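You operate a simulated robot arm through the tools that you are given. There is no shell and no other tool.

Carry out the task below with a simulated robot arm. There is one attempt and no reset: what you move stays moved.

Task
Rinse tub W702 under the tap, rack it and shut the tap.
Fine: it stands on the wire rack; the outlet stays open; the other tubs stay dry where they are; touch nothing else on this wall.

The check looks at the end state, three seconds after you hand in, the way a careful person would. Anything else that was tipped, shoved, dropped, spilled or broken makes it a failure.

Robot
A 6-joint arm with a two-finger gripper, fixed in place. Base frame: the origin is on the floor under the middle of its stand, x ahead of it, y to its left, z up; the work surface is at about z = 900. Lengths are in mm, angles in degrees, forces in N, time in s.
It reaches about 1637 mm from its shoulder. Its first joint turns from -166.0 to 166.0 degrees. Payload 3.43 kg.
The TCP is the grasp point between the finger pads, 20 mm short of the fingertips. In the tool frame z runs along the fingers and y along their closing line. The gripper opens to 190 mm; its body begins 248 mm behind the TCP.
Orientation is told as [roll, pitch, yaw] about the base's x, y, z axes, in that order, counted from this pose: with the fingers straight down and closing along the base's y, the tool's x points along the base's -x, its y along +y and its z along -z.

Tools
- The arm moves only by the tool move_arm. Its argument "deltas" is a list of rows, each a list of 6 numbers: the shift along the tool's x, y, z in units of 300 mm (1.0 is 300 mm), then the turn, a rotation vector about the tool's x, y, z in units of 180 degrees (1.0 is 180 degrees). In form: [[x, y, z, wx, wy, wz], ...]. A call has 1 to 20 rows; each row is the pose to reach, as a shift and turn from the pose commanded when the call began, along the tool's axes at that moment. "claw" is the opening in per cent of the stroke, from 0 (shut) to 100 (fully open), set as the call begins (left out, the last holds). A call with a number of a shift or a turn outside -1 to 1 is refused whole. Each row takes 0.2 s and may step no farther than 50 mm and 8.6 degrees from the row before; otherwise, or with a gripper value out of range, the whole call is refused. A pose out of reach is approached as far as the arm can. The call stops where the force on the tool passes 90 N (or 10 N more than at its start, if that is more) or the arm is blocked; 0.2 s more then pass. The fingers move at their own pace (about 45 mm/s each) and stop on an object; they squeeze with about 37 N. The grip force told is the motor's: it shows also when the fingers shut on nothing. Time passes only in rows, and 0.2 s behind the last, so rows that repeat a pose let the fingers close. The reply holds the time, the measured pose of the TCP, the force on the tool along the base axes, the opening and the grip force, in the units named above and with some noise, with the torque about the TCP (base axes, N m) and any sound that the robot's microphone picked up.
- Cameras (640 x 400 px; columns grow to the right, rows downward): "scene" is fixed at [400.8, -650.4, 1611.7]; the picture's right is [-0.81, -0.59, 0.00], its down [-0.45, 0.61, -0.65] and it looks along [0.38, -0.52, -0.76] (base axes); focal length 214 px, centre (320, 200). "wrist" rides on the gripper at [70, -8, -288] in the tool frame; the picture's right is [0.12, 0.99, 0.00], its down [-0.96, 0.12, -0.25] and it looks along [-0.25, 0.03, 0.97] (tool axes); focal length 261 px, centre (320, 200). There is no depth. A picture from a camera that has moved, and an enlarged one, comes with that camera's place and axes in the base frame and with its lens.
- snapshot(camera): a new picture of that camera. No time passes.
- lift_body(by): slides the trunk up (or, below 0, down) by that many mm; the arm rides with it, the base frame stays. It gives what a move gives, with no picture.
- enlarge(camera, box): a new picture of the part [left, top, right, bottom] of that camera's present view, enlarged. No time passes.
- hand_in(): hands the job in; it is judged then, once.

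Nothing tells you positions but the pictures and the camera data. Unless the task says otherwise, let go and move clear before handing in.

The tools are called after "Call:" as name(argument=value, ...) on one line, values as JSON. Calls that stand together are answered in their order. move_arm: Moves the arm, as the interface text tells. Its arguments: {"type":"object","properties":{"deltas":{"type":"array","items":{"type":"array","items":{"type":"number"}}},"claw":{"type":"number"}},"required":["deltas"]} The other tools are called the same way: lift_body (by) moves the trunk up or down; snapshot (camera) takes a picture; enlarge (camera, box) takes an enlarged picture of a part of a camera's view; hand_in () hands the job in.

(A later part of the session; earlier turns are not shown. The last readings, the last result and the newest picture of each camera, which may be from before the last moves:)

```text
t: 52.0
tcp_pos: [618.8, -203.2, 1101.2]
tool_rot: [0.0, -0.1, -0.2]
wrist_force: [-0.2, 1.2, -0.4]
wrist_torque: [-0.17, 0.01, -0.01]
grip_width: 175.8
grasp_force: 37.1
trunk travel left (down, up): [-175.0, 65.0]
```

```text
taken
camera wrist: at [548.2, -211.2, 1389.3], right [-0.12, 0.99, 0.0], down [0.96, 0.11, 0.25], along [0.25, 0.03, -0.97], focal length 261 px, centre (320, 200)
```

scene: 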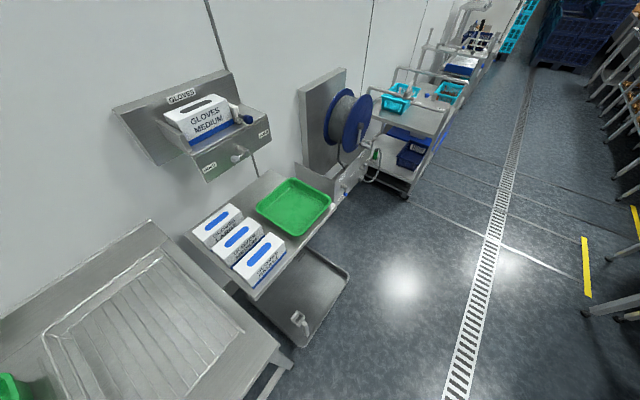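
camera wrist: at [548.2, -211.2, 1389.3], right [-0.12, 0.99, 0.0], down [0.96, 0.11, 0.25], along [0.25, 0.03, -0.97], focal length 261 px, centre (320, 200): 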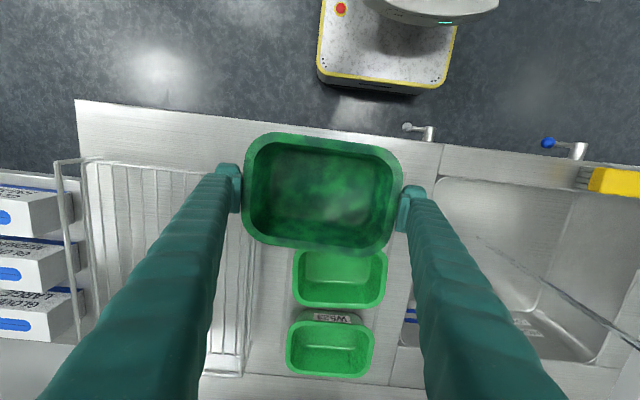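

The other tubs still look bright and dry. Continuing along the front to the rack's middle.

Call:
move_arm(deltas=[[0, -0.143, 0, 0, 0, 0], [0, -0.286, 0, 0, 0, 0], [0, -0.429, 0, 0, 0, 0], [0, -0.571, 0, 0, 0, 0], [0, -0.714, 0, 0, 0, 0], [0, -0.857, 0, 0, 0, 0]])

Call:
snapshot(camera="wrist")

Call:
snapshot(camera="scene")

```text
t: 53.5
tcp_pos: [618.9, -457.0, 1102.1]
tool_rot: [-0.1, -0.2, -0.2]
wrist_force: [-0.9, 0.7, -0.2]
wrist_torque: [-0.22, -0.01, -0.01]
grip_width: 175.7
grasp_force: 36.8
trunk travel left (down, up): [-175.0, 65.0]
```

```text
taken
camera wrist: at [547.8, -465.7, 1390.1], right [-0.12, 0.99, 0.0], down [0.96, 0.11, 0.25], along [0.25, 0.03, -0.97], focal length 261 px, centre (320, 200)
```

wrist: 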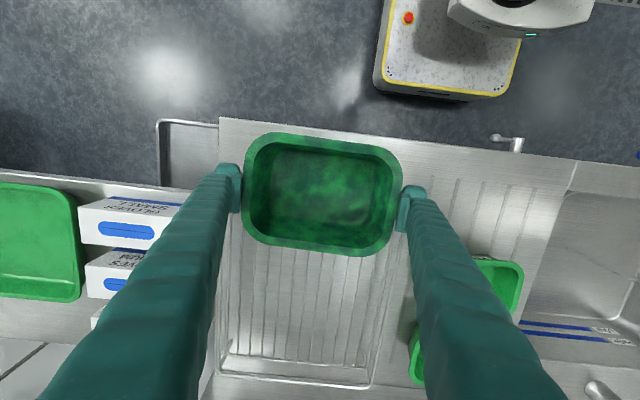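

```text
taken
```

scene: 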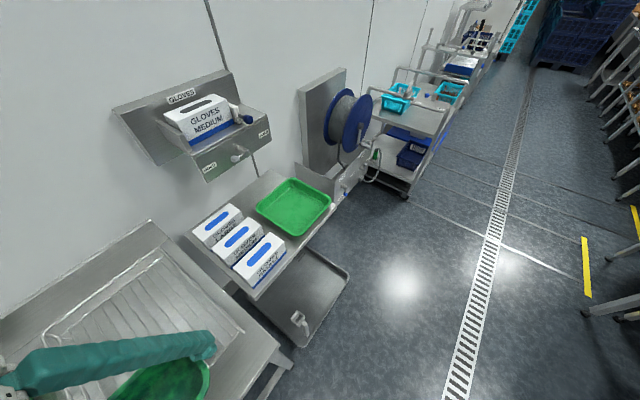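

Over the front of the rack now. I'll move forward over the middle of the wire bed, still above the rails.

Call:
move_arm(deltas=[[-0.133, 0, 0, 0, 0, 0], [-0.267, 0, 0, 0, 0, 0], [-0.4, 0, 0, 0, 0, 0], [-0.533, 0, 0, 0, 0, 0], [-0.667, 0, 0, 0, 0, 0]])

Call:
snapshot(camera="wrist")

Call:
enlarge(camera="scene", box=[0, 200, 300, 400])

```text
t: 54.6
tcp_pos: [819.1, -458.9, 1101.6]
tool_rot: [-0.2, -0.1, -0.1]
wrist_force: [-1.0, 0.4, -0.1]
wrist_torque: [-0.03, -0.24, 0.01]
grip_width: 175.8
grasp_force: 36.9
trunk travel left (down, up): [-175.0, 65.0]
```

```text
taken
camera wrist: at [748.0, -467.7, 1390.0], right [-0.12, 0.99, 0.0], down [0.96, 0.11, 0.25], along [0.25, 0.03, -0.97], focal length 261 px, centre (320, 200)
```

wrist: 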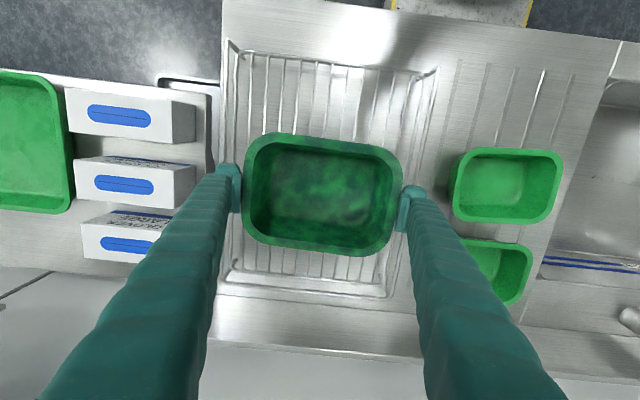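

```text
2.00 times, centred on (150, 300) of scene
camera zoom: at [400.8, -650.4, 1611.7], right [-0.81, -0.59, 0.0], down [-0.45, 0.61, -0.65], along [0.38, -0.52, -0.76], focal length 429 px, centre (660, 0)
```

zoom: 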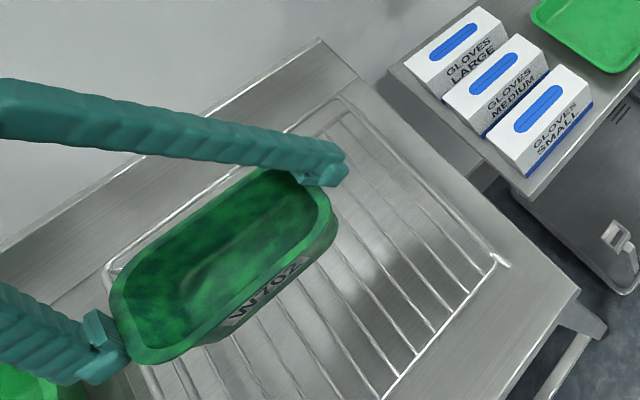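

The tub is centred between the rails with its W702 label visible to the scene camera. I'll lower it part way and check the gap to the wires.

Call:
move_arm(deltas=[[0, 0, 0.08, 0, 0, 0], [0, 0, 0.16, 0, 0, 0], [0, 0, 0.22, 0, 0, 0]])

Call:
enlarge(camera="scene", box=[20, 260, 220, 400])

```text
t: 55.5
tcp_pos: [819.3, -458.9, 1035.7]
tool_rot: [0.0, -0.1, -0.2]
wrist_force: [0.0, 0.9, -1.1]
wrist_torque: [-0.03, 0.01, -0.01]
grip_width: 175.7
grasp_force: 37.1
trunk travel left (down, up): [-175.0, 65.0]
```

```text
2.86 times, centred on (120, 330) of scene
camera zoom: at [400.8, -650.4, 1611.7], right [-0.81, -0.59, 0.0], down [-0.45, 0.61, -0.65], along [0.38, -0.52, -0.76], focal length 613 px, centre (891, -171)
```

zoom: 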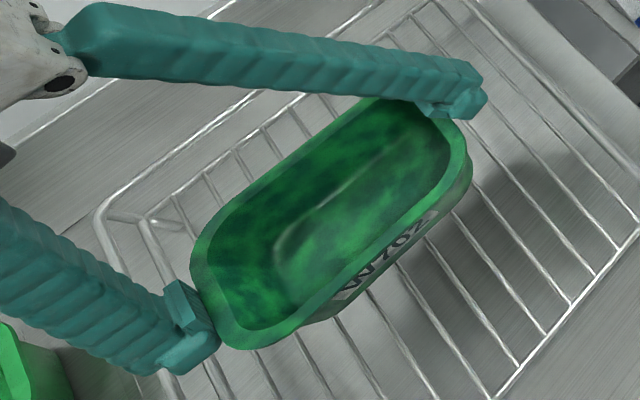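

Still in the air with no contact force. I'll lower in small steps, watching the vertical force.

Call:
move_arm(deltas=[[0, 0, 0.017, 0, 0, 0], [0, 0, 0.033, 0, 0, 0], [0, 0, 0.045, 0, 0, 0]])

Call:
enlarge(camera="scene", box=[20, 260, 220, 400])

```text
t: 56.2
tcp_pos: [819.8, -459.4, 1022.4]
tool_rot: [0.1, 0.0, -0.2]
wrist_force: [-0.7, -0.6, -1.0]
wrist_torque: [0.04, -0.04, 0.01]
grip_width: 175.5
grasp_force: 36.8
trunk travel left (down, up): [-175.0, 65.0]
```

```text
2.86 times, centred on (120, 330) of scene
camera zoom: at [400.8, -650.4, 1611.7], right [-0.81, -0.59, 0.0], down [-0.45, 0.61, -0.65], along [0.38, -0.52, -0.76], focal length 613 px, centre (891, -171)
```

zoom: 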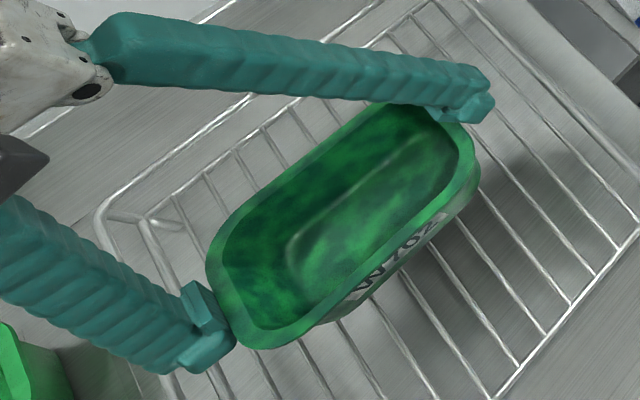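

Call:
move_arm(deltas=[[0, 0, 0.01, 0, 0, 0], [0, 0, 0.02, 0, 0, 0], [0, 0, 0.027, 0, 0, 0]])

```text
t: 57.0
tcp_pos: [820.1, -458.4, 1014.1]
tool_rot: [0.0, 0.0, -0.1]
wrist_force: [-0.2, 0.2, -1.9]
wrist_torque: [0.01, 0.0, 0.03]
grip_width: 175.5
grasp_force: 37.3
trunk travel left (down, up): [-175.0, 65.0]
```

The tub is at TCP z=1014 with no contact yet. Continuing down in 4–5 mm steps.

Call:
move_arm(deltas=[[0, 0, 0.008, 0, 0, 0], [0, 0, 0.016, 0, 0, 0]])

Call:
enlarge(camera="scene", box=[80, 300, 200, 390])

```text
t: 57.6
tcp_pos: [819.5, -458.6, 1010.4]
tool_rot: [0.0, 0.1, -0.1]
wrist_force: [0.4, 0.1, -0.6]
wrist_torque: [-0.02, -0.02, -0.01]
grip_width: 175.5
grasp_force: 37.2
trunk travel left (down, up): [-175.0, 65.0]
```

```text
4.44 times, centred on (140, 345) of scene
camera zoom: at [400.8, -650.4, 1611.7], right [-0.81, -0.59, 0.0], down [-0.45, 0.61, -0.65], along [0.38, -0.52, -0.76], focal length 953 px, centre (1120, -444)
```

zoom: 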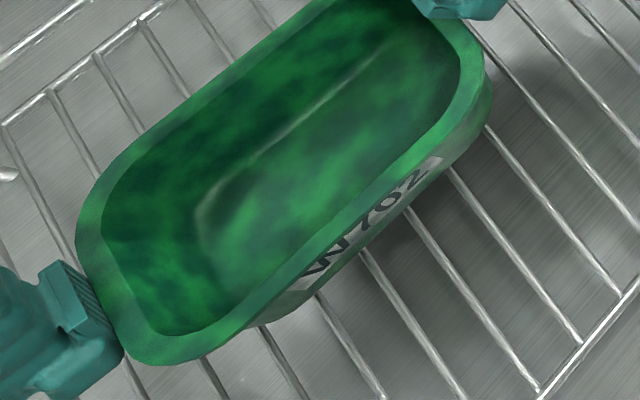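

Call:
move_arm(deltas=[[0, 0, 0.008, 0, 0, 0], [0, 0, 0.016, 0, 0, 0], [0, 0, 0.016, 0, 0, 0]])

```text
t: 58.5
tcp_pos: [820.1, -459.6, 1004.2]
tool_rot: [0.0, 0.1, -0.2]
wrist_force: [-0.3, -0.3, -1.0]
wrist_torque: [0.02, -0.01, 0.0]
grip_width: 175.6
grasp_force: 37.1
trunk travel left (down, up): [-175.0, 65.0]
```

TCP z is 1004 with still no contact, so I'll keep easing down.

Call:
move_arm(deltas=[[0, 0, 0.008, 0, 0, 0], [0, 0, 0.016, 0, 0, 0], [0, 0, 0.016, 0, 0, 0]])

```text
t: 59.2
tcp_pos: [819.2, -458.7, 1000.8]
tool_rot: [0.0, -0.2, -0.2]
wrist_force: [0.4, -0.2, 7.3]
wrist_torque: [-0.53, 0.36, 0.08]
grip_width: 175.5
grasp_force: 37.4
trunk travel left (down, up): [-175.0, 65.0]
```

Contact: +7 N upward at TCP z≈1001, so the tub base is on the wires. I'll settle 1 mm more, then open the fingers.

Call:
move_arm(deltas=[[0, 0, 0.003, 0, 0, 0], [0, 0, 0.003, 0, 0, 0]])

Call:
enlarge(camera="scene", box=[40, 270, 220, 400])

```text
t: 59.9
tcp_pos: [819.5, -458.9, 999.8]
tool_rot: [0.0, -0.1, -0.3]
wrist_force: [3.6, 1.2, 14.2]
wrist_torque: [-1.01, 0.6, 0.15]
grip_width: 175.3
grasp_force: 36.9
trunk travel left (down, up): [-175.0, 65.0]
```

```text
3.08 times, centred on (130, 335) of scene
camera zoom: at [400.8, -650.4, 1611.7], right [-0.81, -0.59, 0.0], down [-0.45, 0.61, -0.65], along [0.38, -0.52, -0.76], focal length 660 px, centre (905, -215)
```

zoom: 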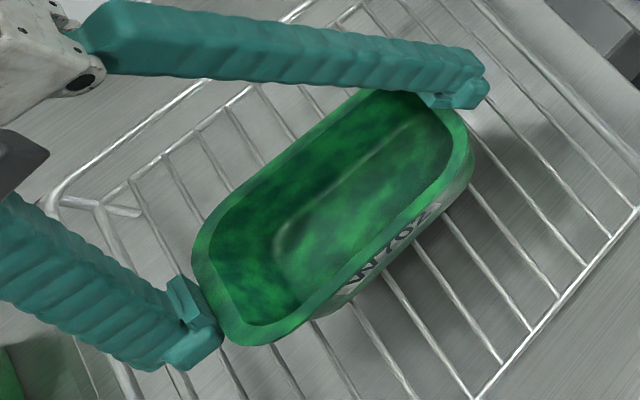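

The tub is seated on the wires, with one corner carrying slightly first, so it'll settle flat by a millimetre or so. Opening the fingers now.

Call:
move_arm(claw=100, deltas=[[0, 0, 0, 0, 0, 0], [0, 0, 0, 0, 0, 0], [0, 0, 0, 0, 0, 0], [0, 0, 0, 0, 0, 0]])

Call:
enlarge(camera="scene", box=[40, 270, 220, 400])

Call:
snapshot(camera="wrist")

```text
t: 60.9
tcp_pos: [819.5, -460.6, 998.9]
tool_rot: [-0.1, 0.0, -0.3]
wrist_force: [0.0, -0.2, -0.6]
wrist_torque: [-0.02, -0.01, 0.01]
grip_width: 189.9
grasp_force: 0.0
trunk travel left (down, up): [-175.0, 65.0]
```

```text
3.08 times, centred on (130, 335) of scene
camera zoom: at [400.8, -650.4, 1611.7], right [-0.81, -0.59, 0.0], down [-0.45, 0.61, -0.65], along [0.38, -0.52, -0.76], focal length 660 px, centre (905, -215)
```

zoom: 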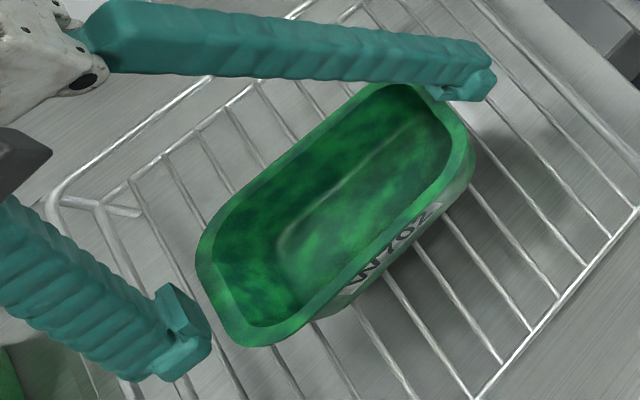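

```text
taken
camera wrist: at [749.1, -467.9, 1286.9], right [-0.12, 0.99, 0.0], down [0.96, 0.11, 0.25], along [0.25, 0.03, -0.97], focal length 261 px, centre (320, 200)
```

wrist: 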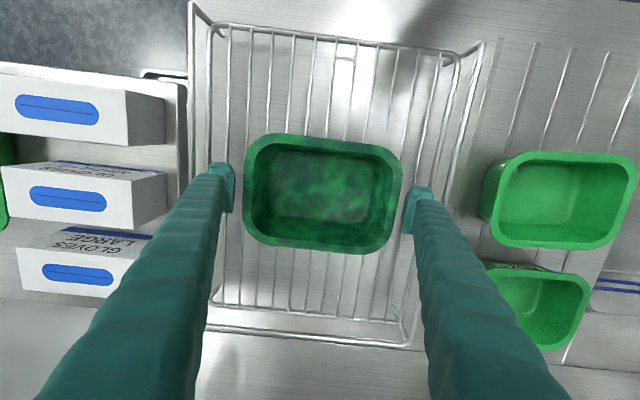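

W702 stands on the rack and the fingers are clear on both sides. I'll rise straight up.

Call:
move_arm(deltas=[[0, 0, -0.05, 0, 0, 0], [0, 0, -0.15, 0, 0, 0], [0, 0, -0.3, 0, 0, 0], [0, 0, -0.45, 0, 0, 0], [0, 0, -0.6, 0, 0, 0], [0, 0, -0.75, 0, 0, 0], [0, 0, -0.85, 0, 0, 0]])

Call:
enlarge(camera="scene", box=[0, 200, 300, 400])

Call:
snapshot(camera="wrist")

```text
t: 62.5
tcp_pos: [799.5, -447.7, 1225.6]
tool_rot: [-0.6, -0.9, -0.3]
wrist_force: [-1.5, -0.5, -0.2]
wrist_torque: [-0.06, -0.05, -0.01]
grip_width: 190.1
grasp_force: 0.1
out of reach, approached as far as the arm can: row 6, 7
trunk travel left (down, up): [-175.0, 65.0]
```

```text
2.00 times, centred on (150, 300) of scene
camera zoom: at [400.8, -650.4, 1611.7], right [-0.81, -0.59, 0.0], down [-0.45, 0.61, -0.65], along [0.38, -0.52, -0.76], focal length 429 px, centre (660, 0)
```

zoom: 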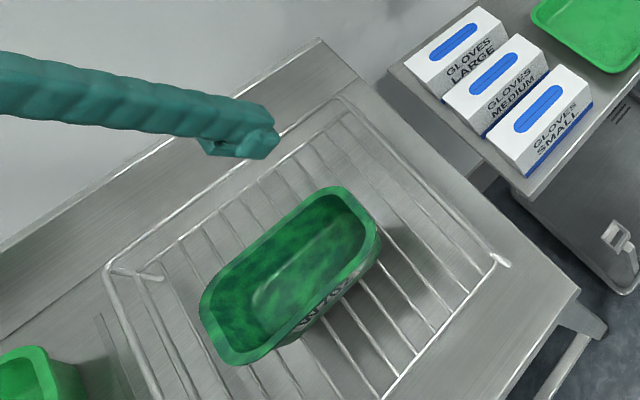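

```text
taken
camera wrist: at [726.1, -454.3, 1512.0], right [-0.12, 0.99, -0.01], down [0.96, 0.11, 0.26], along [0.26, 0.02, -0.97], focal length 261 px, centre (320, 200)
```

wrist: 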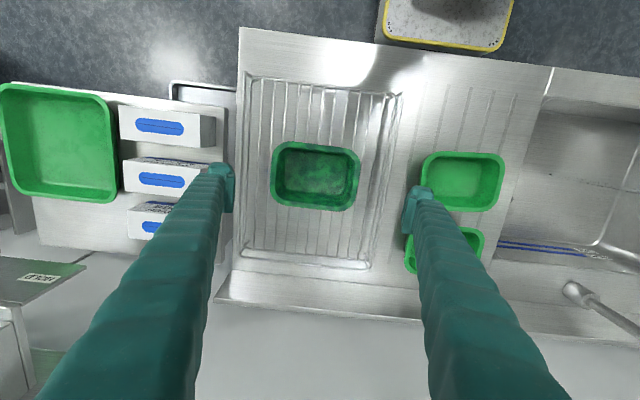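

W702 is standing square on the rack wires, and the other tubs are untouched. Now I'll return to shut the water, moving back to the middle at a safe height.

Call:
move_arm(deltas=[[0.083, 0.124, 0, 0, 0, 0], [0.167, 0.248, 0, 0, 0, 0], [0.25, 0.372, 0, 0, 0, 0], [0.333, 0.497, 0, 0, 0, 0], [0.417, 0.621, 0, 0, 0, 0], [0.5, 0.745, 0, 0, 0, 0], [0.583, 0.869, 0, 0, 0, 0], [0.667, 0.993, 0, 0, 0, 0]])

```text
t: 64.2
tcp_pos: [602.6, -149.4, 1223.8]
tool_rot: [0.0, -0.1, -0.2]
wrist_force: [0.2, -1.4, -0.6]
wrist_torque: [0.13, 0.16, -0.01]
grip_width: 189.9
grasp_force: 0.1
trunk travel left (down, up): [-175.0, 65.0]
```

Call:
move_arm(claw=0, deltas=[[0, 0.138, -0.02, 0, 0, 0], [0, 0.276, -0.04, 0, 0, 0], [0, 0.414, -0.06, 0, 0, 0], [0, 0.552, -0.08, 0, 0, 0], [0, 0.69, -0.1, 0, 0, 0], [0, 0.829, -0.12, 0, 0, 0], [0, 0.967, -0.12, 0, 0, 0]])

Call:
snapshot(camera="wrist")

```text
t: 65.8
tcp_pos: [603.2, 141.7, 1260.9]
tool_rot: [0.0, 0.0, -0.2]
wrist_force: [-0.1, 0.3, -0.7]
wrist_torque: [0.17, -0.02, -0.05]
grip_width: 47.0
grasp_force: 0.1
trunk travel left (down, up): [-175.0, 65.0]
```

```text
taken
camera wrist: at [532.4, 132.9, 1548.7], right [-0.12, 0.99, 0.0], down [0.96, 0.11, 0.25], along [0.25, 0.03, -0.97], focal length 261 px, centre (320, 200)
```

wrist: 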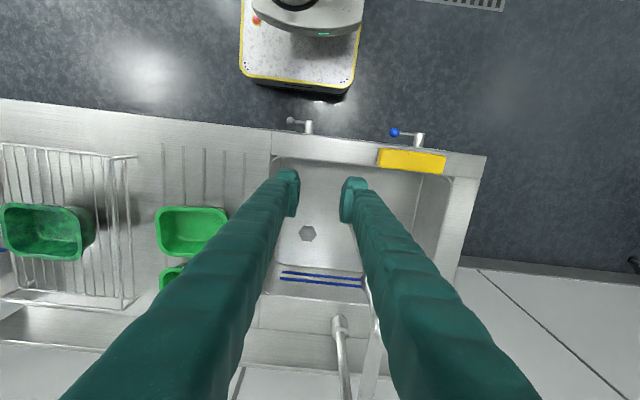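

Call:
move_arm(claw=0, deltas=[[0.019, 0.142, 0, 0, 0, 0], [0.038, 0.284, 0, 0, 0, 0], [0.057, 0.426, 0, 0, 0, 0], [0.076, 0.567, 0, 0, 0, 0], [0.095, 0.709, 0, 0, 0, 0], [0.114, 0.851, 0, 0, 0, 0], [0.133, 0.993, 0, 0, 0, 0]])

Call:
move_arm(deltas=[[0, 0, 0, 0, -0.0444, 0], [0, 0, 0, 0, -0.0889, 0], [0, 0, 0, 0, -0.1333, 0], [0, 0, 0, 0, -0.1778, 0], [0, 0, 0, 0, -0.22, 0]])

Call:
snapshot(camera="wrist")

```text
t: 67.5
tcp_pos: [563.2, 437.9, 1261.1]
tool_rot: [-0.1, -0.1, -0.2]
wrist_force: [0.7, -1.4, 0.9]
wrist_torque: [0.2, -0.03, 0.0]
grip_width: 0.1
grasp_force: 34.2
trunk travel left (down, up): [-175.0, 65.0]
```

```text
t: 68.8
tcp_pos: [556.4, 420.6, 1305.4]
tool_rot: [4.8, -41.6, -3.6]
wrist_force: [0.3, 0.7, 0.1]
wrist_torque: [-0.12, 0.05, -0.14]
grip_width: 0.0
grasp_force: 34.5
trunk travel left (down, up): [-175.0, 65.0]
stopped in row 5: the arm was blocked; the commanded pose is now the measured one
```

```text
taken
camera wrist: at [312.5, 403.5, 1473.0], right [-0.08, 1.0, -0.02], down [0.55, 0.06, 0.83], along [0.83, 0.06, -0.56], focal length 261 px, centre (320, 200)
```

wrist: 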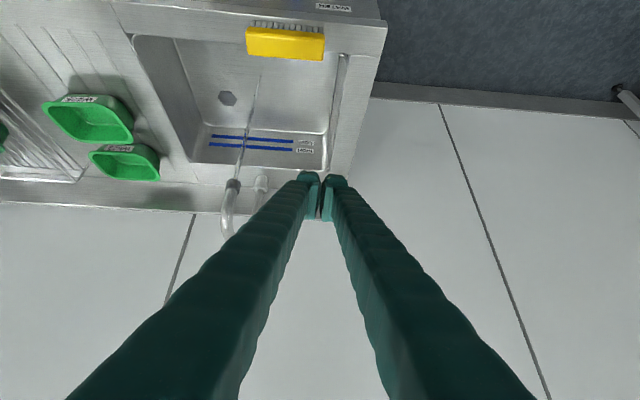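

The arm stopped short again with no contact force, another joint lag while tilting out here. I'll correct the small orientation error and pull back toward where the earlier approach worked.

Call:
move_arm(claw=0, deltas=[[0.062, 0.006, -0.006, 0.0027, 0.0018, -0.003], [0.124, 0.012, -0.012, 0.0054, 0.0036, -0.006], [0.187, 0.018, -0.019, 0.0081, 0.0054, -0.0089], [0.249, 0.024, -0.025, 0.0108, 0.0071, -0.0119], [0.311, 0.03, -0.031, 0.0135, 0.0089, -0.0149], [0.311, 0.03, -0.031, 0.0135, 0.0089, -0.0149]])

```text
t: 70.5
tcp_pos: [485.3, 421.8, 1289.4]
tool_rot: [5.0, -41.1, -4.0]
wrist_force: [0.5, 0.9, -0.4]
wrist_torque: [-0.04, -0.01, 0.0]
grip_width: 0.0
grasp_force: 34.4
trunk travel left (down, up): [-175.0, 65.0]
stopped in row 6: the arm was blocked; the commanded pose is now the measured one
```

The same small residual error persisted, which looks like one joint being held up rather than a contact at the tool. I'll probe with a small move up and outward to free it.

Call:
move_arm(claw=0, deltas=[[-0.05, 0.05, 0.0, 0, 0, 0], [-0.1, 0.1, 0.0, 0, 0, 0], [-0.1, 0.1, 0.0, 0, 0, 0]])

Call:
snapshot(camera="scene")

```text
t: 71.2
tcp_pos: [504.0, 446.4, 1316.9]
tool_rot: [5.7, -41.4, -4.3]
wrist_force: [0.0, -0.5, 0.2]
wrist_torque: [0.02, 0.02, 0.02]
grip_width: 0.0
grasp_force: 33.9
trunk travel left (down, up): [-175.0, 65.0]
```

```text
taken
```

scene: 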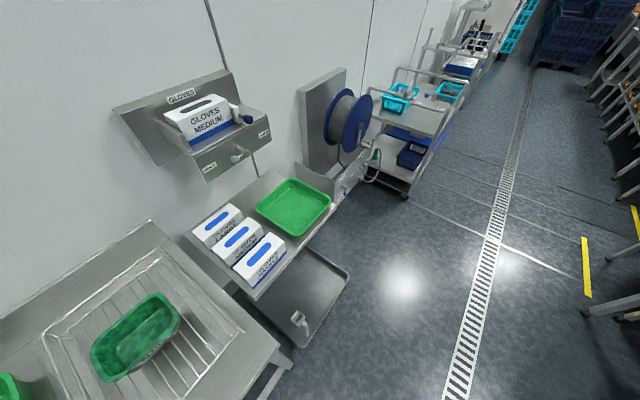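

It follows that move. The rack view confirms W702 standing fine. I'll test a small pure descent next to see what's limiting.

Call:
move_arm(claw=0, deltas=[[0.044, 0, 0.05, 0, 0, 0], [0.088, 0, 0.1, 0, 0, 0], [0.088, 0, 0.1, 0, 0, 0]])

```text
t: 72.2
tcp_pos: [507.6, 441.4, 1303.3]
tool_rot: [9.0, -42.1, -7.0]
wrist_force: [0.6, 0.0, 0.1]
wrist_torque: [-0.01, 0.03, -0.05]
grip_width: 0.3
grasp_force: 34.2
trunk travel left (down, up): [-175.0, 65.0]
stopped in row 3: the arm was blocked; the commanded pose is now the measured one
```

The joint solution seems to jump in this region. The approach that worked earlier tilted the tool near y≈100 and then swung round, so I'll go back upright here and retrace that route.

Call:
move_arm(claw=0, deltas=[[-0.01, 0, 0.01, 0, 0.039, 0], [-0.02, 0, 0.02, 0, 0.078, 0], [-0.03, 0, 0.03, 0, 0.117, 0], [-0.04, 0, 0.04, 0, 0.156, 0], [-0.05, 0, 0.05, 0, 0.195, 0], [-0.06, 0, 0.06, 0, 0.234, 0]])

Call:
snapshot(camera="wrist")

Call:
enlarge(camera="wrist", box=[0, 0, 640, 2])

```text
t: 73.7
tcp_pos: [531.7, 446.5, 1293.8]
tool_rot: [5.8, 0.1, -0.7]
wrist_force: [-1.6, -0.5, 0.2]
wrist_torque: [0.01, -0.27, -0.03]
grip_width: 0.2
grasp_force: 34.0
trunk travel left (down, up): [-175.0, 65.0]
```

```text
taken
camera wrist: at [461.1, 408.5, 1579.2], right [-0.11, 0.99, 0.1], down [0.96, 0.08, 0.26], along [0.25, 0.13, -0.96], focal length 261 px, centre (320, 200)
```

wrist: 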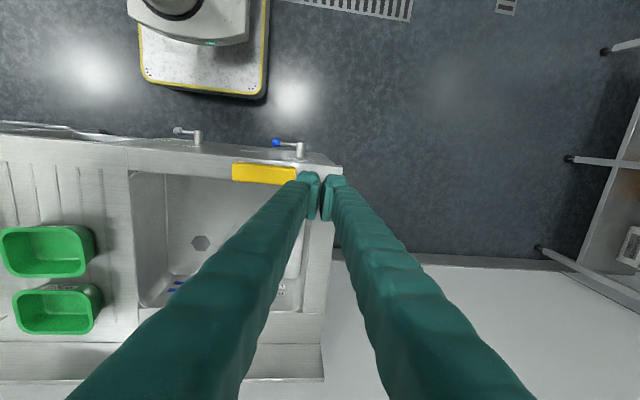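

```text
1.00 times, centred on (320, 1) of wrist (not enlarged: the box is as wide or as high as the picture)
camera zoom: at [461.1, 408.5, 1579.2], right [-0.11, 0.99, 0.1], down [0.96, 0.08, 0.26], along [0.25, 0.13, -0.96], focal length 261 px, centre (320, 399)
```

zoom: 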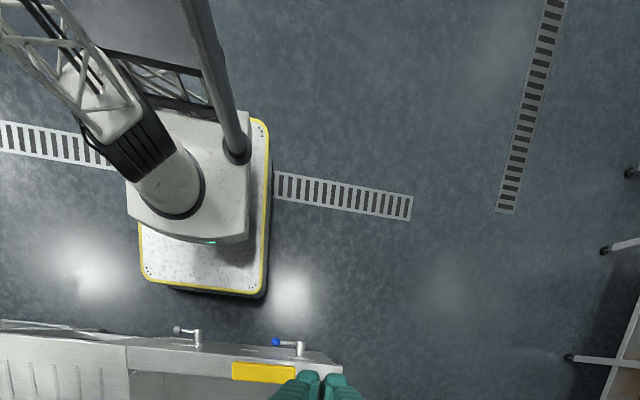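

This wide view shows the robot itself: a mast with an upright post stands beside the arm base, and the arm's upper link leans back toward it. That's what blocked me, so I'll look more closely.

Call:
enlarge(camera="wrist", box=[60, 0, 380, 2])

Call:
enlarge(camera="wrist", box=[0, 0, 200, 2])

```text
2.00 times, centred on (220, 1) of wrist
camera zoom: at [461.1, 408.5, 1579.2], right [-0.11, 0.99, 0.1], down [0.96, 0.08, 0.26], along [0.25, 0.13, -0.96], focal length 521 px, centre (520, 598)
```

zoom: 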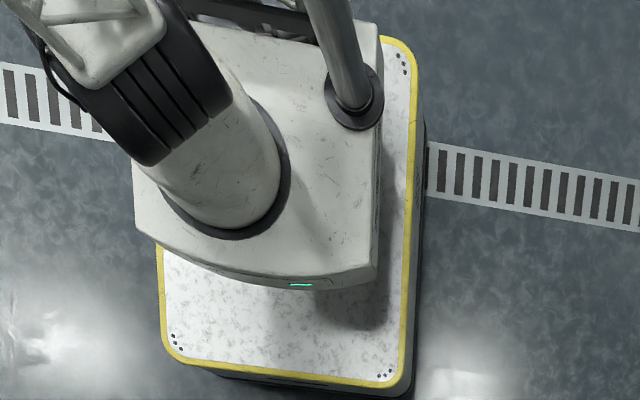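

```text
3.20 times, centred on (100, 1) of wrist
camera zoom: at [461.1, 408.5, 1579.2], right [-0.11, 0.99, 0.1], down [0.96, 0.08, 0.26], along [0.25, 0.13, -0.96], focal length 834 px, centre (1024, 837)
```

zoom: 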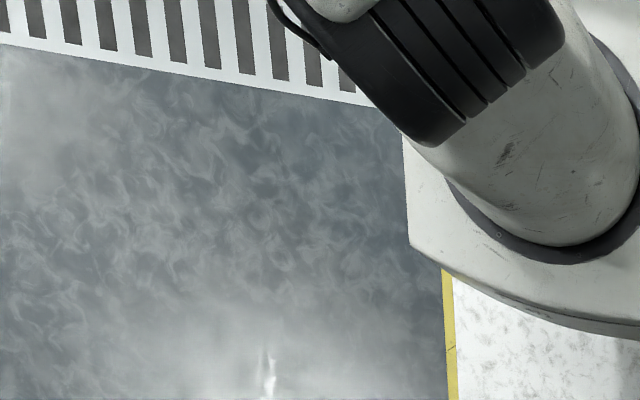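

The posts beside the arm base explain the stalls when the arm leans back on this side. I'll straighten the tool and return to y≈150, then repeat the earlier route exactly.

Call:
move_arm(claw=0, deltas=[[-0.028, -0.141, -0.008, 0.0046, 0, -0.0006], [-0.055, -0.283, -0.015, 0.0092, 0, -0.0011], [-0.083, -0.424, -0.023, 0.0138, 0, -0.0017], [-0.11, -0.566, -0.031, 0.0184, 0, -0.0023], [-0.138, -0.707, -0.039, 0.023, 0, -0.0029], [-0.165, -0.849, -0.046, 0.0276, 0, -0.0034], [-0.193, -0.99, -0.054, 0.0322, 0, -0.004]])

Call:
enlarge(camera="wrist", box=[0, 0, 640, 2])

```text
t: 75.2
tcp_pos: [586.1, 147.3, 1278.8]
tool_rot: [0.1, -0.1, -0.1]
wrist_force: [-0.6, 0.6, -0.3]
wrist_torque: [-0.13, 0.02, 0.01]
grip_width: 0.2
grasp_force: 34.6
trunk travel left (down, up): [-175.0, 65.0]
```

```text
1.00 times, centred on (320, 1) of wrist (not enlarged: the box is as wide or as high as the picture)
camera zoom: at [515.3, 138.2, 1566.8], right [-0.12, 0.99, 0.0], down [0.96, 0.11, 0.25], along [0.25, 0.03, -0.97], focal length 261 px, centre (320, 399)
```

zoom: 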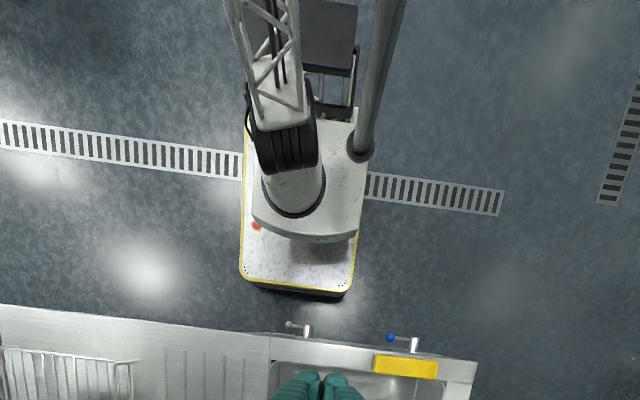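

The post stands on the robot's +y side. I'll now retrace the route that worked: tilt 40° here, then swing round to the lever side.

Call:
move_arm(claw=0, deltas=[[0, 0, 0, 0, -0.045, 0], [0, 0, 0, 0, -0.09, 0], [0, 0, 0, 0, -0.135, 0], [0, 0, 0, 0, -0.18, 0], [0, 0, 0, 0, -0.22, 0]])

Call:
move_arm(deltas=[[0.0723, 0.09, -0.0598, 0, 0, 0], [0.1447, 0.18, -0.1197, 0, 0, 0], [0.217, 0.27, -0.1795, 0, 0, 0], [0.2893, 0.36, -0.2393, 0, 0, 0], [0.3617, 0.45, -0.2992, 0, 0, 0], [0.424, 0.54, -0.351, 0, 0, 0]])

```text
t: 76.5
tcp_pos: [586.8, 148.8, 1278.7]
tool_rot: [0.0, -39.6, 0.0]
wrist_force: [-0.8, -0.3, 0.2]
wrist_torque: [-0.1, 0.09, -0.06]
grip_width: 0.0
grasp_force: 34.2
trunk travel left (down, up): [-175.0, 65.0]
```

```text
t: 77.8
tcp_pos: [420.3, 308.4, 1282.7]
tool_rot: [0.6, -39.8, -0.4]
wrist_force: [0.6, -0.7, -0.5]
wrist_torque: [0.08, -0.02, 0.1]
grip_width: 0.0
grasp_force: 34.6
trunk travel left (down, up): [-175.0, 65.0]
```

Call:
move_arm(claw=0, deltas=[[0.053, 0.111, 0.064, 0, 0, 0], [0.106, 0.222, 0.128, 0, 0, 0], [0.159, 0.333, 0.193, 0, 0, 0]])

```text
t: 78.8
tcp_pos: [440.0, 432.1, 1252.9]
tool_rot: [6.2, -40.5, -5.6]
wrist_force: [0.1, 1.6, 0.4]
wrist_torque: [-0.16, -0.06, -0.15]
grip_width: 0.2
grasp_force: 34.1
trunk travel left (down, up): [-175.0, 65.0]
stopped in row 3: the arm was blocked; the commanded pose is now the measured one
```

Blocked again in the same region, again with no tool contact. The lean-back at height is the problem, so I'll avoid it: return upright and outward, then approach the lever lower down with a much shallower tilt, which keeps the wrist farther from the mast.

Call:
move_arm(claw=0, deltas=[[-0.02, -0.02, 0.01, 0, 0.0375, 0], [-0.04, -0.04, 0.02, 0, 0.075, 0], [-0.06, -0.06, 0.03, 0, 0.1125, 0], [-0.08, -0.08, 0.04, 0, 0.15, 0], [-0.1, -0.1, 0.05, 0, 0.1875, 0], [-0.12, -0.12, 0.06, 0, 0.225, 0]])

Call:
enlarge(camera="wrist", box=[0, 0, 640, 2])

```text
t: 80.2
tcp_pos: [474.3, 393.4, 1254.7]
tool_rot: [4.3, 0.0, -1.2]
wrist_force: [-1.5, 0.9, 0.2]
wrist_torque: [0.02, -0.26, -0.02]
grip_width: 0.2
grasp_force: 34.3
trunk travel left (down, up): [-175.0, 65.0]
```

```text
1.00 times, centred on (320, 1) of wrist (not enlarged: the box is as wide or as high as the picture)
camera zoom: at [403.1, 363.8, 1541.7], right [-0.1, 0.99, 0.07], down [0.96, 0.08, 0.26], along [0.25, 0.1, -0.96], focal length 261 px, centre (320, 399)
```

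zoom: 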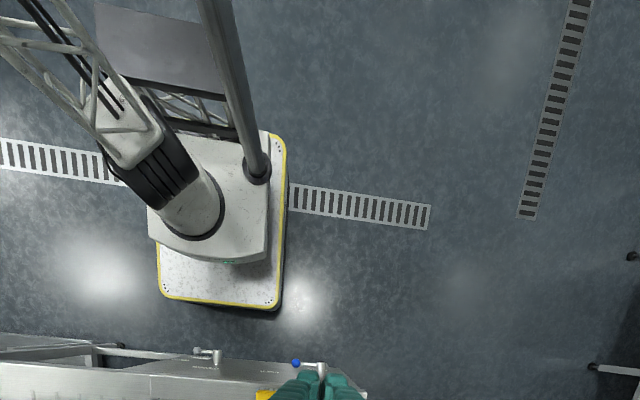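

The upper link is nearly vertical and the post sits to its left, so a shallow tilt at lower height should be fine. I'll descend in front of the deck with only a 20° tilt.

Call:
move_arm(claw=0, deltas=[[0.003, -0.024, 0.061, 0.006, -0.028, -0.0017], [0.006, -0.048, 0.122, 0.012, -0.056, -0.0034], [0.01, -0.071, 0.182, 0.018, -0.083, -0.005], [0.013, -0.095, 0.243, 0.024, -0.111, -0.0067]])

Call:
snapshot(camera="wrist")

```text
t: 81.2
tcp_pos: [470.7, 368.7, 1179.1]
tool_rot: [-0.2, -20.0, -0.7]
wrist_force: [-0.5, -0.8, -0.7]
wrist_torque: [-0.05, 0.06, 0.0]
grip_width: 0.0
grasp_force: 34.3
trunk travel left (down, up): [-175.0, 65.0]
```

```text
taken
camera wrist: at [305.3, 363.6, 1426.0], right [-0.1, 0.99, -0.04], down [0.82, 0.11, 0.56], along [0.56, 0.02, -0.83], focal length 261 px, centre (320, 200)
```

wrist: 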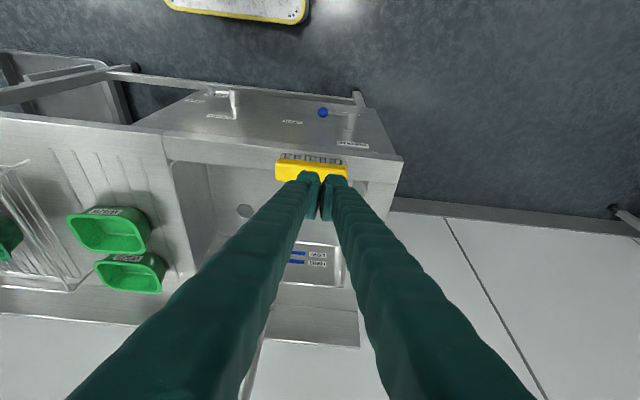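

This tilt works without any joint lag. I'll descend in front of the panel to about z=850, at x≈430, clear of the deck edge and the levers.

Call:
move_arm(claw=0, deltas=[[0.063, -0.008, 0.123, 0, 0, 0], [0.126, -0.016, 0.246, 0, 0, 0], [0.189, -0.024, 0.369, 0, 0, 0], [0.252, -0.032, 0.492, 0, 0, 0], [0.314, -0.039, 0.615, 0, 0, 0], [0.377, -0.047, 0.738, 0, 0, 0], [0.44, -0.055, 0.861, 0, 0, 0], [0.503, -0.063, 0.984, 0, 0, 0]])

Call:
snapshot(camera="wrist")

```text
t: 83.0
tcp_pos: [428.2, 350.1, 850.1]
tool_rot: [-0.2, -20.0, -0.7]
wrist_force: [-1.2, 0.2, 0.7]
wrist_torque: [0.09, -0.01, 0.03]
grip_width: 0.0
grasp_force: 34.5
trunk travel left (down, up): [-175.0, 65.0]
```

```text
taken
camera wrist: at [263.8, 343.9, 1096.9], right [-0.1, 0.99, -0.04], down [0.82, 0.11, 0.56], along [0.56, 0.02, -0.83], focal length 261 px, centre (320, 200)
```

wrist: 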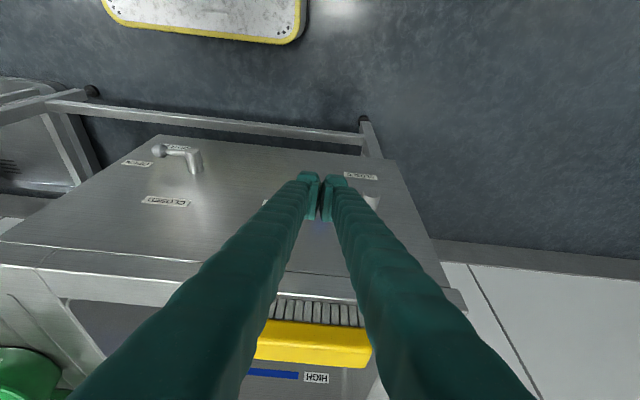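

Good clean descent. Now I'll roll the tool 90° here so the fingers come in from above the lever, mirroring the opening motion.

Call:
move_arm(claw=0, deltas=[[0, 0, 0, 0.0427, 0, -0.0155], [0, 0, 0, 0.0855, 0, -0.0311], [0, 0, 0, 0.1282, 0, -0.0466], [0, 0, 0, 0.1709, 0, -0.0622], [0, 0, 0, 0.2136, 0, -0.0777], [0, 0, 0, 0.2564, 0, -0.0933], [0, 0, 0, 0.2991, 0, -0.1088], [0, 0, 0, 0.3418, 0, -0.1244], [0, 0, 0, 0.3845, 0, -0.1399], [0, 0, 0, 0.4273, 0, -0.1555], [0, 0, 0, 0.47, 0, -0.171]])

Call:
snapshot(camera="wrist")

```text
t: 85.5
tcp_pos: [428.0, 349.4, 851.6]
tool_rot: [-90.3, 0.1, 19.2]
wrist_force: [-0.4, -0.9, 0.3]
wrist_torque: [0.02, 0.05, 0.15]
grip_width: 0.1
grasp_force: 34.6
trunk travel left (down, up): [-175.0, 65.0]
```

```text
taken
camera wrist: at [267.4, 598.3, 858.3], right [-0.11, -0.04, -0.99], down [0.83, 0.55, -0.12], along [0.55, -0.83, -0.02], focal length 261 px, centre (320, 200)
```

wrist: 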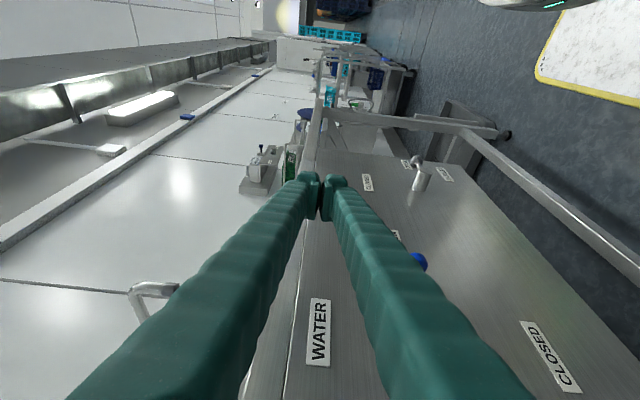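

The blue ball is visible just below the fingers at about (506, 355, 718). I'll move in toward the panel above the lever and then lower onto it.

Call:
move_arm(claw=0, deltas=[[0, 0.067, 0, 0, 0, 0], [0, 0.117, 0, 0, 0, 0], [-0.098, 0.117, 0.031, 0, 0, 0], [-0.198, 0.117, 0.061, 0, 0, 0], [-0.198, 0.18, 0.061, 0, 0, 0], [-0.198, 0.24, 0.061, 0, 0, 0]])

Call:
snapshot(camera="wrist")

Call:
enlarge(camera="wrist", box=[260, 140, 460, 280])

```text
t: 86.8
tcp_pos: [492.3, 352.3, 778.4]
tool_rot: [-90.2, 0.0, 19.3]
wrist_force: [-0.1, -0.2, -0.3]
wrist_torque: [0.06, 0.06, 0.01]
grip_width: 0.1
grasp_force: 33.5
trunk travel left (down, up): [-175.0, 65.0]
```

```text
taken
camera wrist: at [331.2, 599.9, 786.1], right [-0.11, -0.04, -0.99], down [0.83, 0.55, -0.12], along [0.55, -0.83, -0.03], focal length 261 px, centre (320, 200)
```

wrist: 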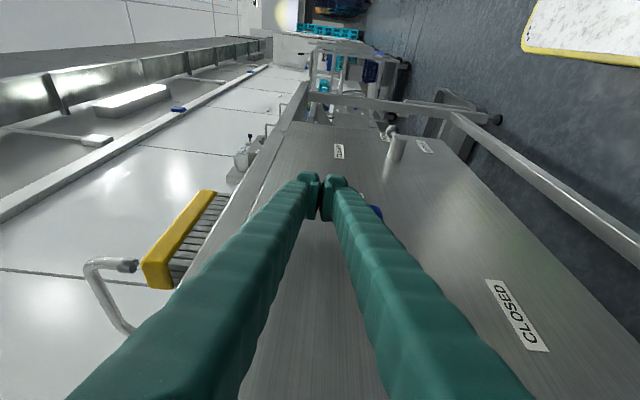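

```text
2.86 times, centred on (360, 210) of wrist
camera zoom: at [331.2, 599.9, 786.1], right [-0.11, -0.04, -0.99], down [0.83, 0.55, -0.12], along [0.55, -0.83, -0.03], focal length 745 px, centre (206, 171)
```

zoom: 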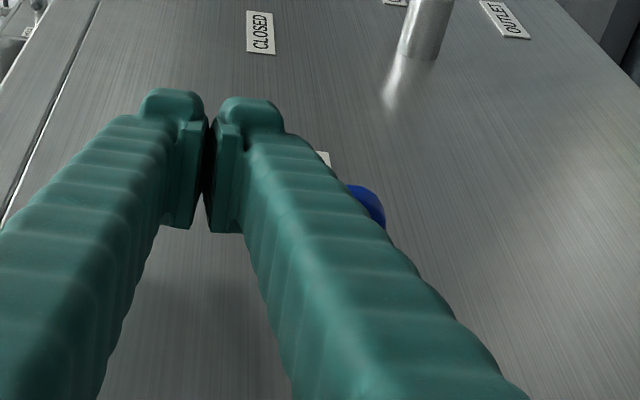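

The fingers sit directly above the ball. I'll swing them around the valve axis to push the lever down from OPEN toward CLOSED, first half.

Call:
move_arm(claw=0, deltas=[[0.0123, 0.0667, 0.0143, -0.0392, 0, 0.0143], [0.0163, 0.1073, 0.0253, -0.0784, 0, 0.0285], [0.0184, 0.149, 0.031, -0.1176, 0, 0.0428], [0.0186, 0.191, 0.0315, -0.1568, 0, 0.057], [0.017, 0.233, 0.0268, -0.196, 0, 0.0713], [0.0134, 0.2737, 0.0171, -0.2352, 0, 0.0855]])

Call:
snapshot(camera="wrist")

Call:
enlarge(camera="wrist", box=[260, 120, 460, 280])

```text
t: 88.2
tcp_pos: [488.4, 346.1, 695.9]
tool_rot: [-46.9, -13.9, 13.6]
wrist_force: [0.9, 0.6, -0.3]
wrist_torque: [-0.2, -0.07, -0.05]
grip_width: 0.0
grasp_force: 34.3
trunk travel left (down, up): [-175.0, 65.0]
```

```text
taken
camera wrist: at [326.7, 516.6, 875.5], right [-0.1, 0.67, -0.73], down [0.83, 0.47, 0.31], along [0.55, -0.57, -0.6], focal length 261 px, centre (320, 200)
```

wrist: 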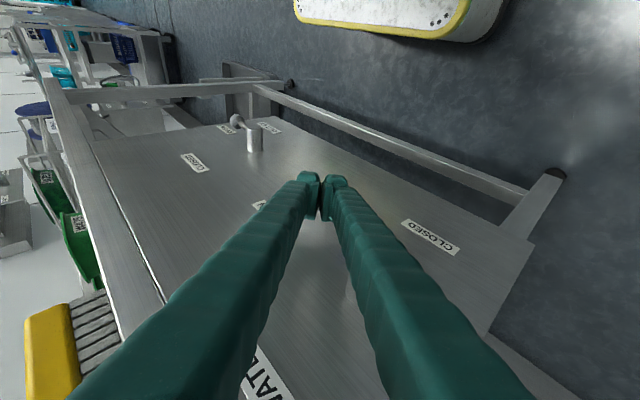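

```text
2.50 times, centred on (360, 200) of wrist
camera zoom: at [326.7, 516.6, 875.5], right [-0.1, 0.67, -0.73], down [0.83, 0.47, 0.31], along [0.55, -0.57, -0.6], focal length 652 px, centre (220, 200)
```

zoom: 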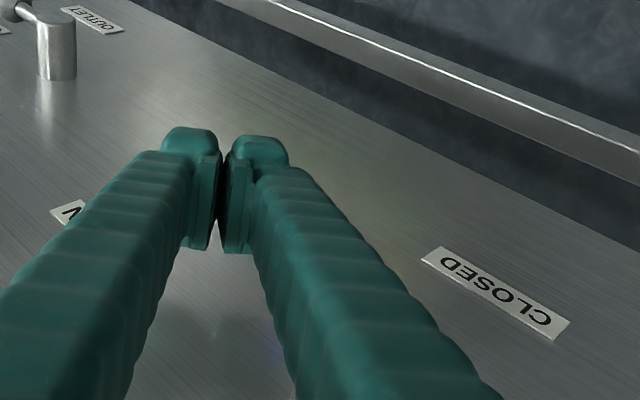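

The lever appears to be following with no resistance. Continuing the swing to about 15° from CLOSED.

Call:
move_arm(claw=0, deltas=[[0.0057, 0.0384, 0.0157, -0.0392, 0, 0.0143], [0.0097, 0.0792, 0.0266, -0.0784, 0, 0.0285], [0.0118, 0.1209, 0.0326, -0.1176, 0, 0.0428], [0.012, 0.1629, 0.033, -0.1568, 0, 0.057]])

Call:
snapshot(camera="wrist")

Call:
enlarge(camera="wrist", box=[260, 120, 460, 280])

```text
t: 89.2
tcp_pos: [489.4, 373.0, 652.5]
tool_rot: [-16.0, -19.3, 4.6]
wrist_force: [1.0, 0.7, 0.1]
wrist_torque: [-0.1, -0.03, -0.05]
grip_width: 0.0
grasp_force: 34.3
trunk travel left (down, up): [-175.0, 65.0]
```

```text
taken
camera wrist: at [325.8, 430.9, 894.1], right [-0.1, 0.95, -0.3], down [0.82, 0.25, 0.51], along [0.56, -0.19, -0.81], focal length 261 px, centre (320, 200)
```

wrist: 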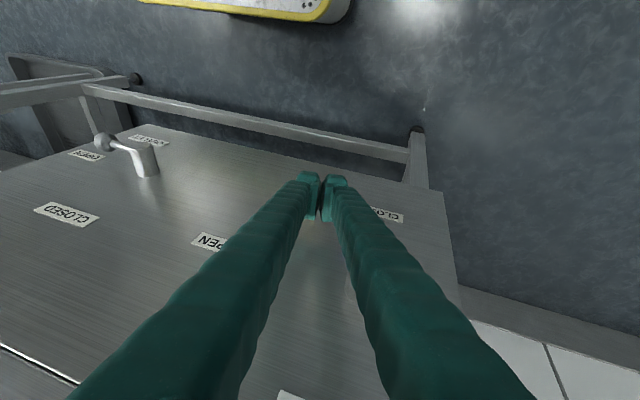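

```text
2.50 times, centred on (360, 200) of wrist
camera zoom: at [325.8, 430.9, 894.1], right [-0.1, 0.95, -0.3], down [0.82, 0.25, 0.51], along [0.56, -0.19, -0.81], focal length 652 px, centre (220, 200)
```

zoom: 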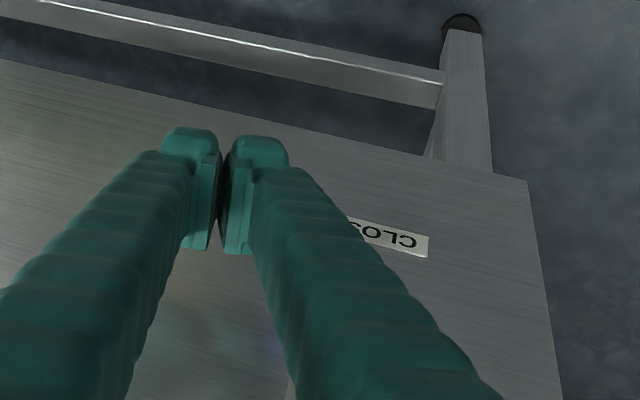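

Call:
move_arm(claw=0, deltas=[[0.0029, 0.0195, 0.0079, -0.0196, 0, 0.0072], [0.0058, 0.039, 0.0158, -0.0392, 0, 0.0143], [0.0077, 0.059, 0.0211, -0.0588, 0, 0.0214], [0.0096, 0.0793, 0.0264, -0.0784, 0, 0.0285]])

Call:
snapshot(camera="wrist")

Call:
enlarge(camera="wrist", box=[260, 120, 460, 280])

```text
t: 90.2
tcp_pos: [489.3, 393.6, 639.8]
tool_rot: [-0.2, -20.0, -0.7]
wrist_force: [-0.3, 0.7, 0.2]
wrist_torque: [0.01, 0.01, -0.03]
grip_width: 0.1
grasp_force: 34.1
trunk travel left (down, up): [-175.0, 65.0]
```

```text
taken
camera wrist: at [325.4, 387.3, 886.4], right [-0.1, 0.99, -0.04], down [0.82, 0.11, 0.56], along [0.56, 0.02, -0.83], focal length 261 px, centre (320, 200)
```

wrist: 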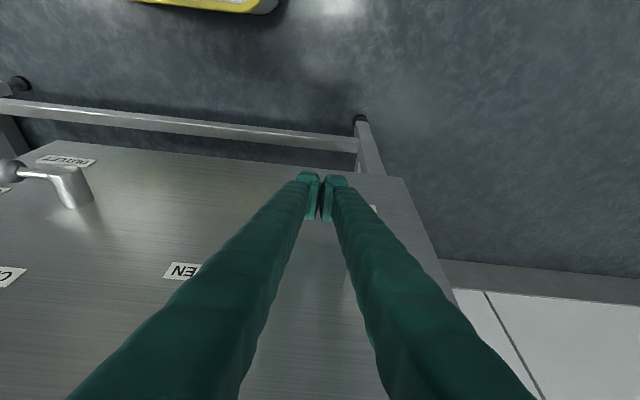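

```text
2.50 times, centred on (360, 200) of wrist
camera zoom: at [325.4, 387.3, 886.4], right [-0.1, 0.99, -0.04], down [0.82, 0.11, 0.56], along [0.56, 0.02, -0.83], focal length 652 px, centre (220, 200)
```

zoom: 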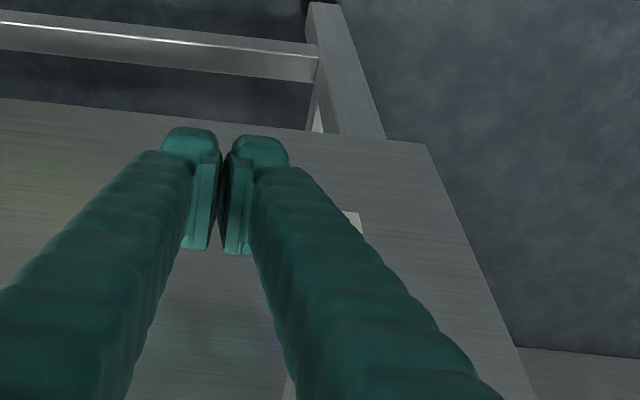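

No stop felt yet. I'll push gently further toward +y in 2 mm steps until the closed stop is felt.

Call:
move_arm(claw=0, deltas=[[0, 0.0067, 0, 0, 0, 0], [0, 0.0133, 0, 0, 0, 0], [0, 0.02, 0, 0, 0, 0]])

```text
t: 91.0
tcp_pos: [489.7, 396.9, 639.5]
tool_rot: [-0.4, -20.1, -0.7]
wrist_force: [1.5, -29.0, 1.1]
wrist_torque: [0.06, -0.05, -0.45]
grip_width: 0.0
grasp_force: 34.9
trunk travel left (down, up): [-175.0, 65.0]
```

The closed stop is felt (-29 N). I'll back off toward -y, retreat from the panel and check the lever and the tap.

Call:
move_arm(claw=0, deltas=[[0, -0.03, 0, 0, 0, 0], [0, -0.07, 0, 0, 0, 0], [0.11, -0.07, -0.04, 0, 0, 0], [0.219, -0.07, -0.08, 0, 0, 0]])

Call:
snapshot(camera="wrist")

Call:
enlarge(camera="wrist", box=[300, 160, 480, 320])

```text
t: 92.0
tcp_pos: [420.5, 379.3, 639.6]
tool_rot: [-0.3, -20.1, -0.7]
wrist_force: [0.1, -0.3, 0.1]
wrist_torque: [-0.03, 0.06, -0.03]
grip_width: 0.0
grasp_force: 34.5
trunk travel left (down, up): [-175.0, 65.0]
```

```text
taken
camera wrist: at [255.7, 373.3, 886.6], right [-0.1, 0.99, -0.04], down [0.82, 0.11, 0.56], along [0.56, 0.02, -0.83], focal length 261 px, centre (320, 200)
```

wrist: 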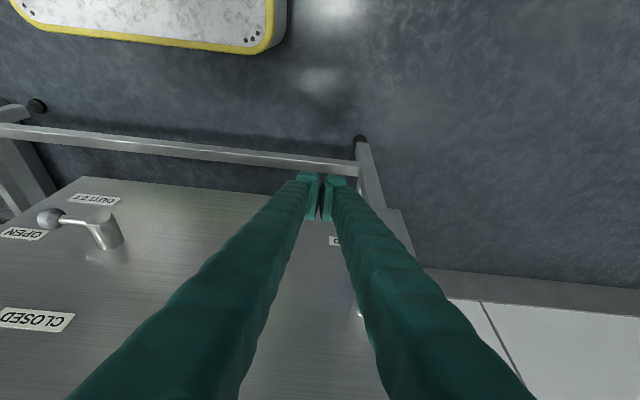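

```text
2.50 times, centred on (390, 240) of wrist
camera zoom: at [255.7, 373.3, 886.6], right [-0.1, 0.99, -0.04], down [0.82, 0.11, 0.56], along [0.56, 0.02, -0.83], focal length 652 px, centre (145, 100)
```

zoom: 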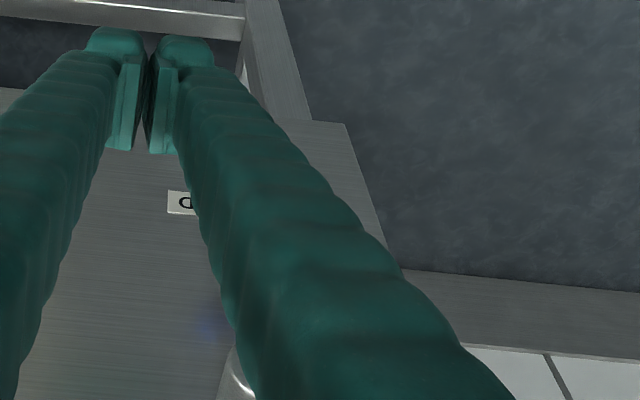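

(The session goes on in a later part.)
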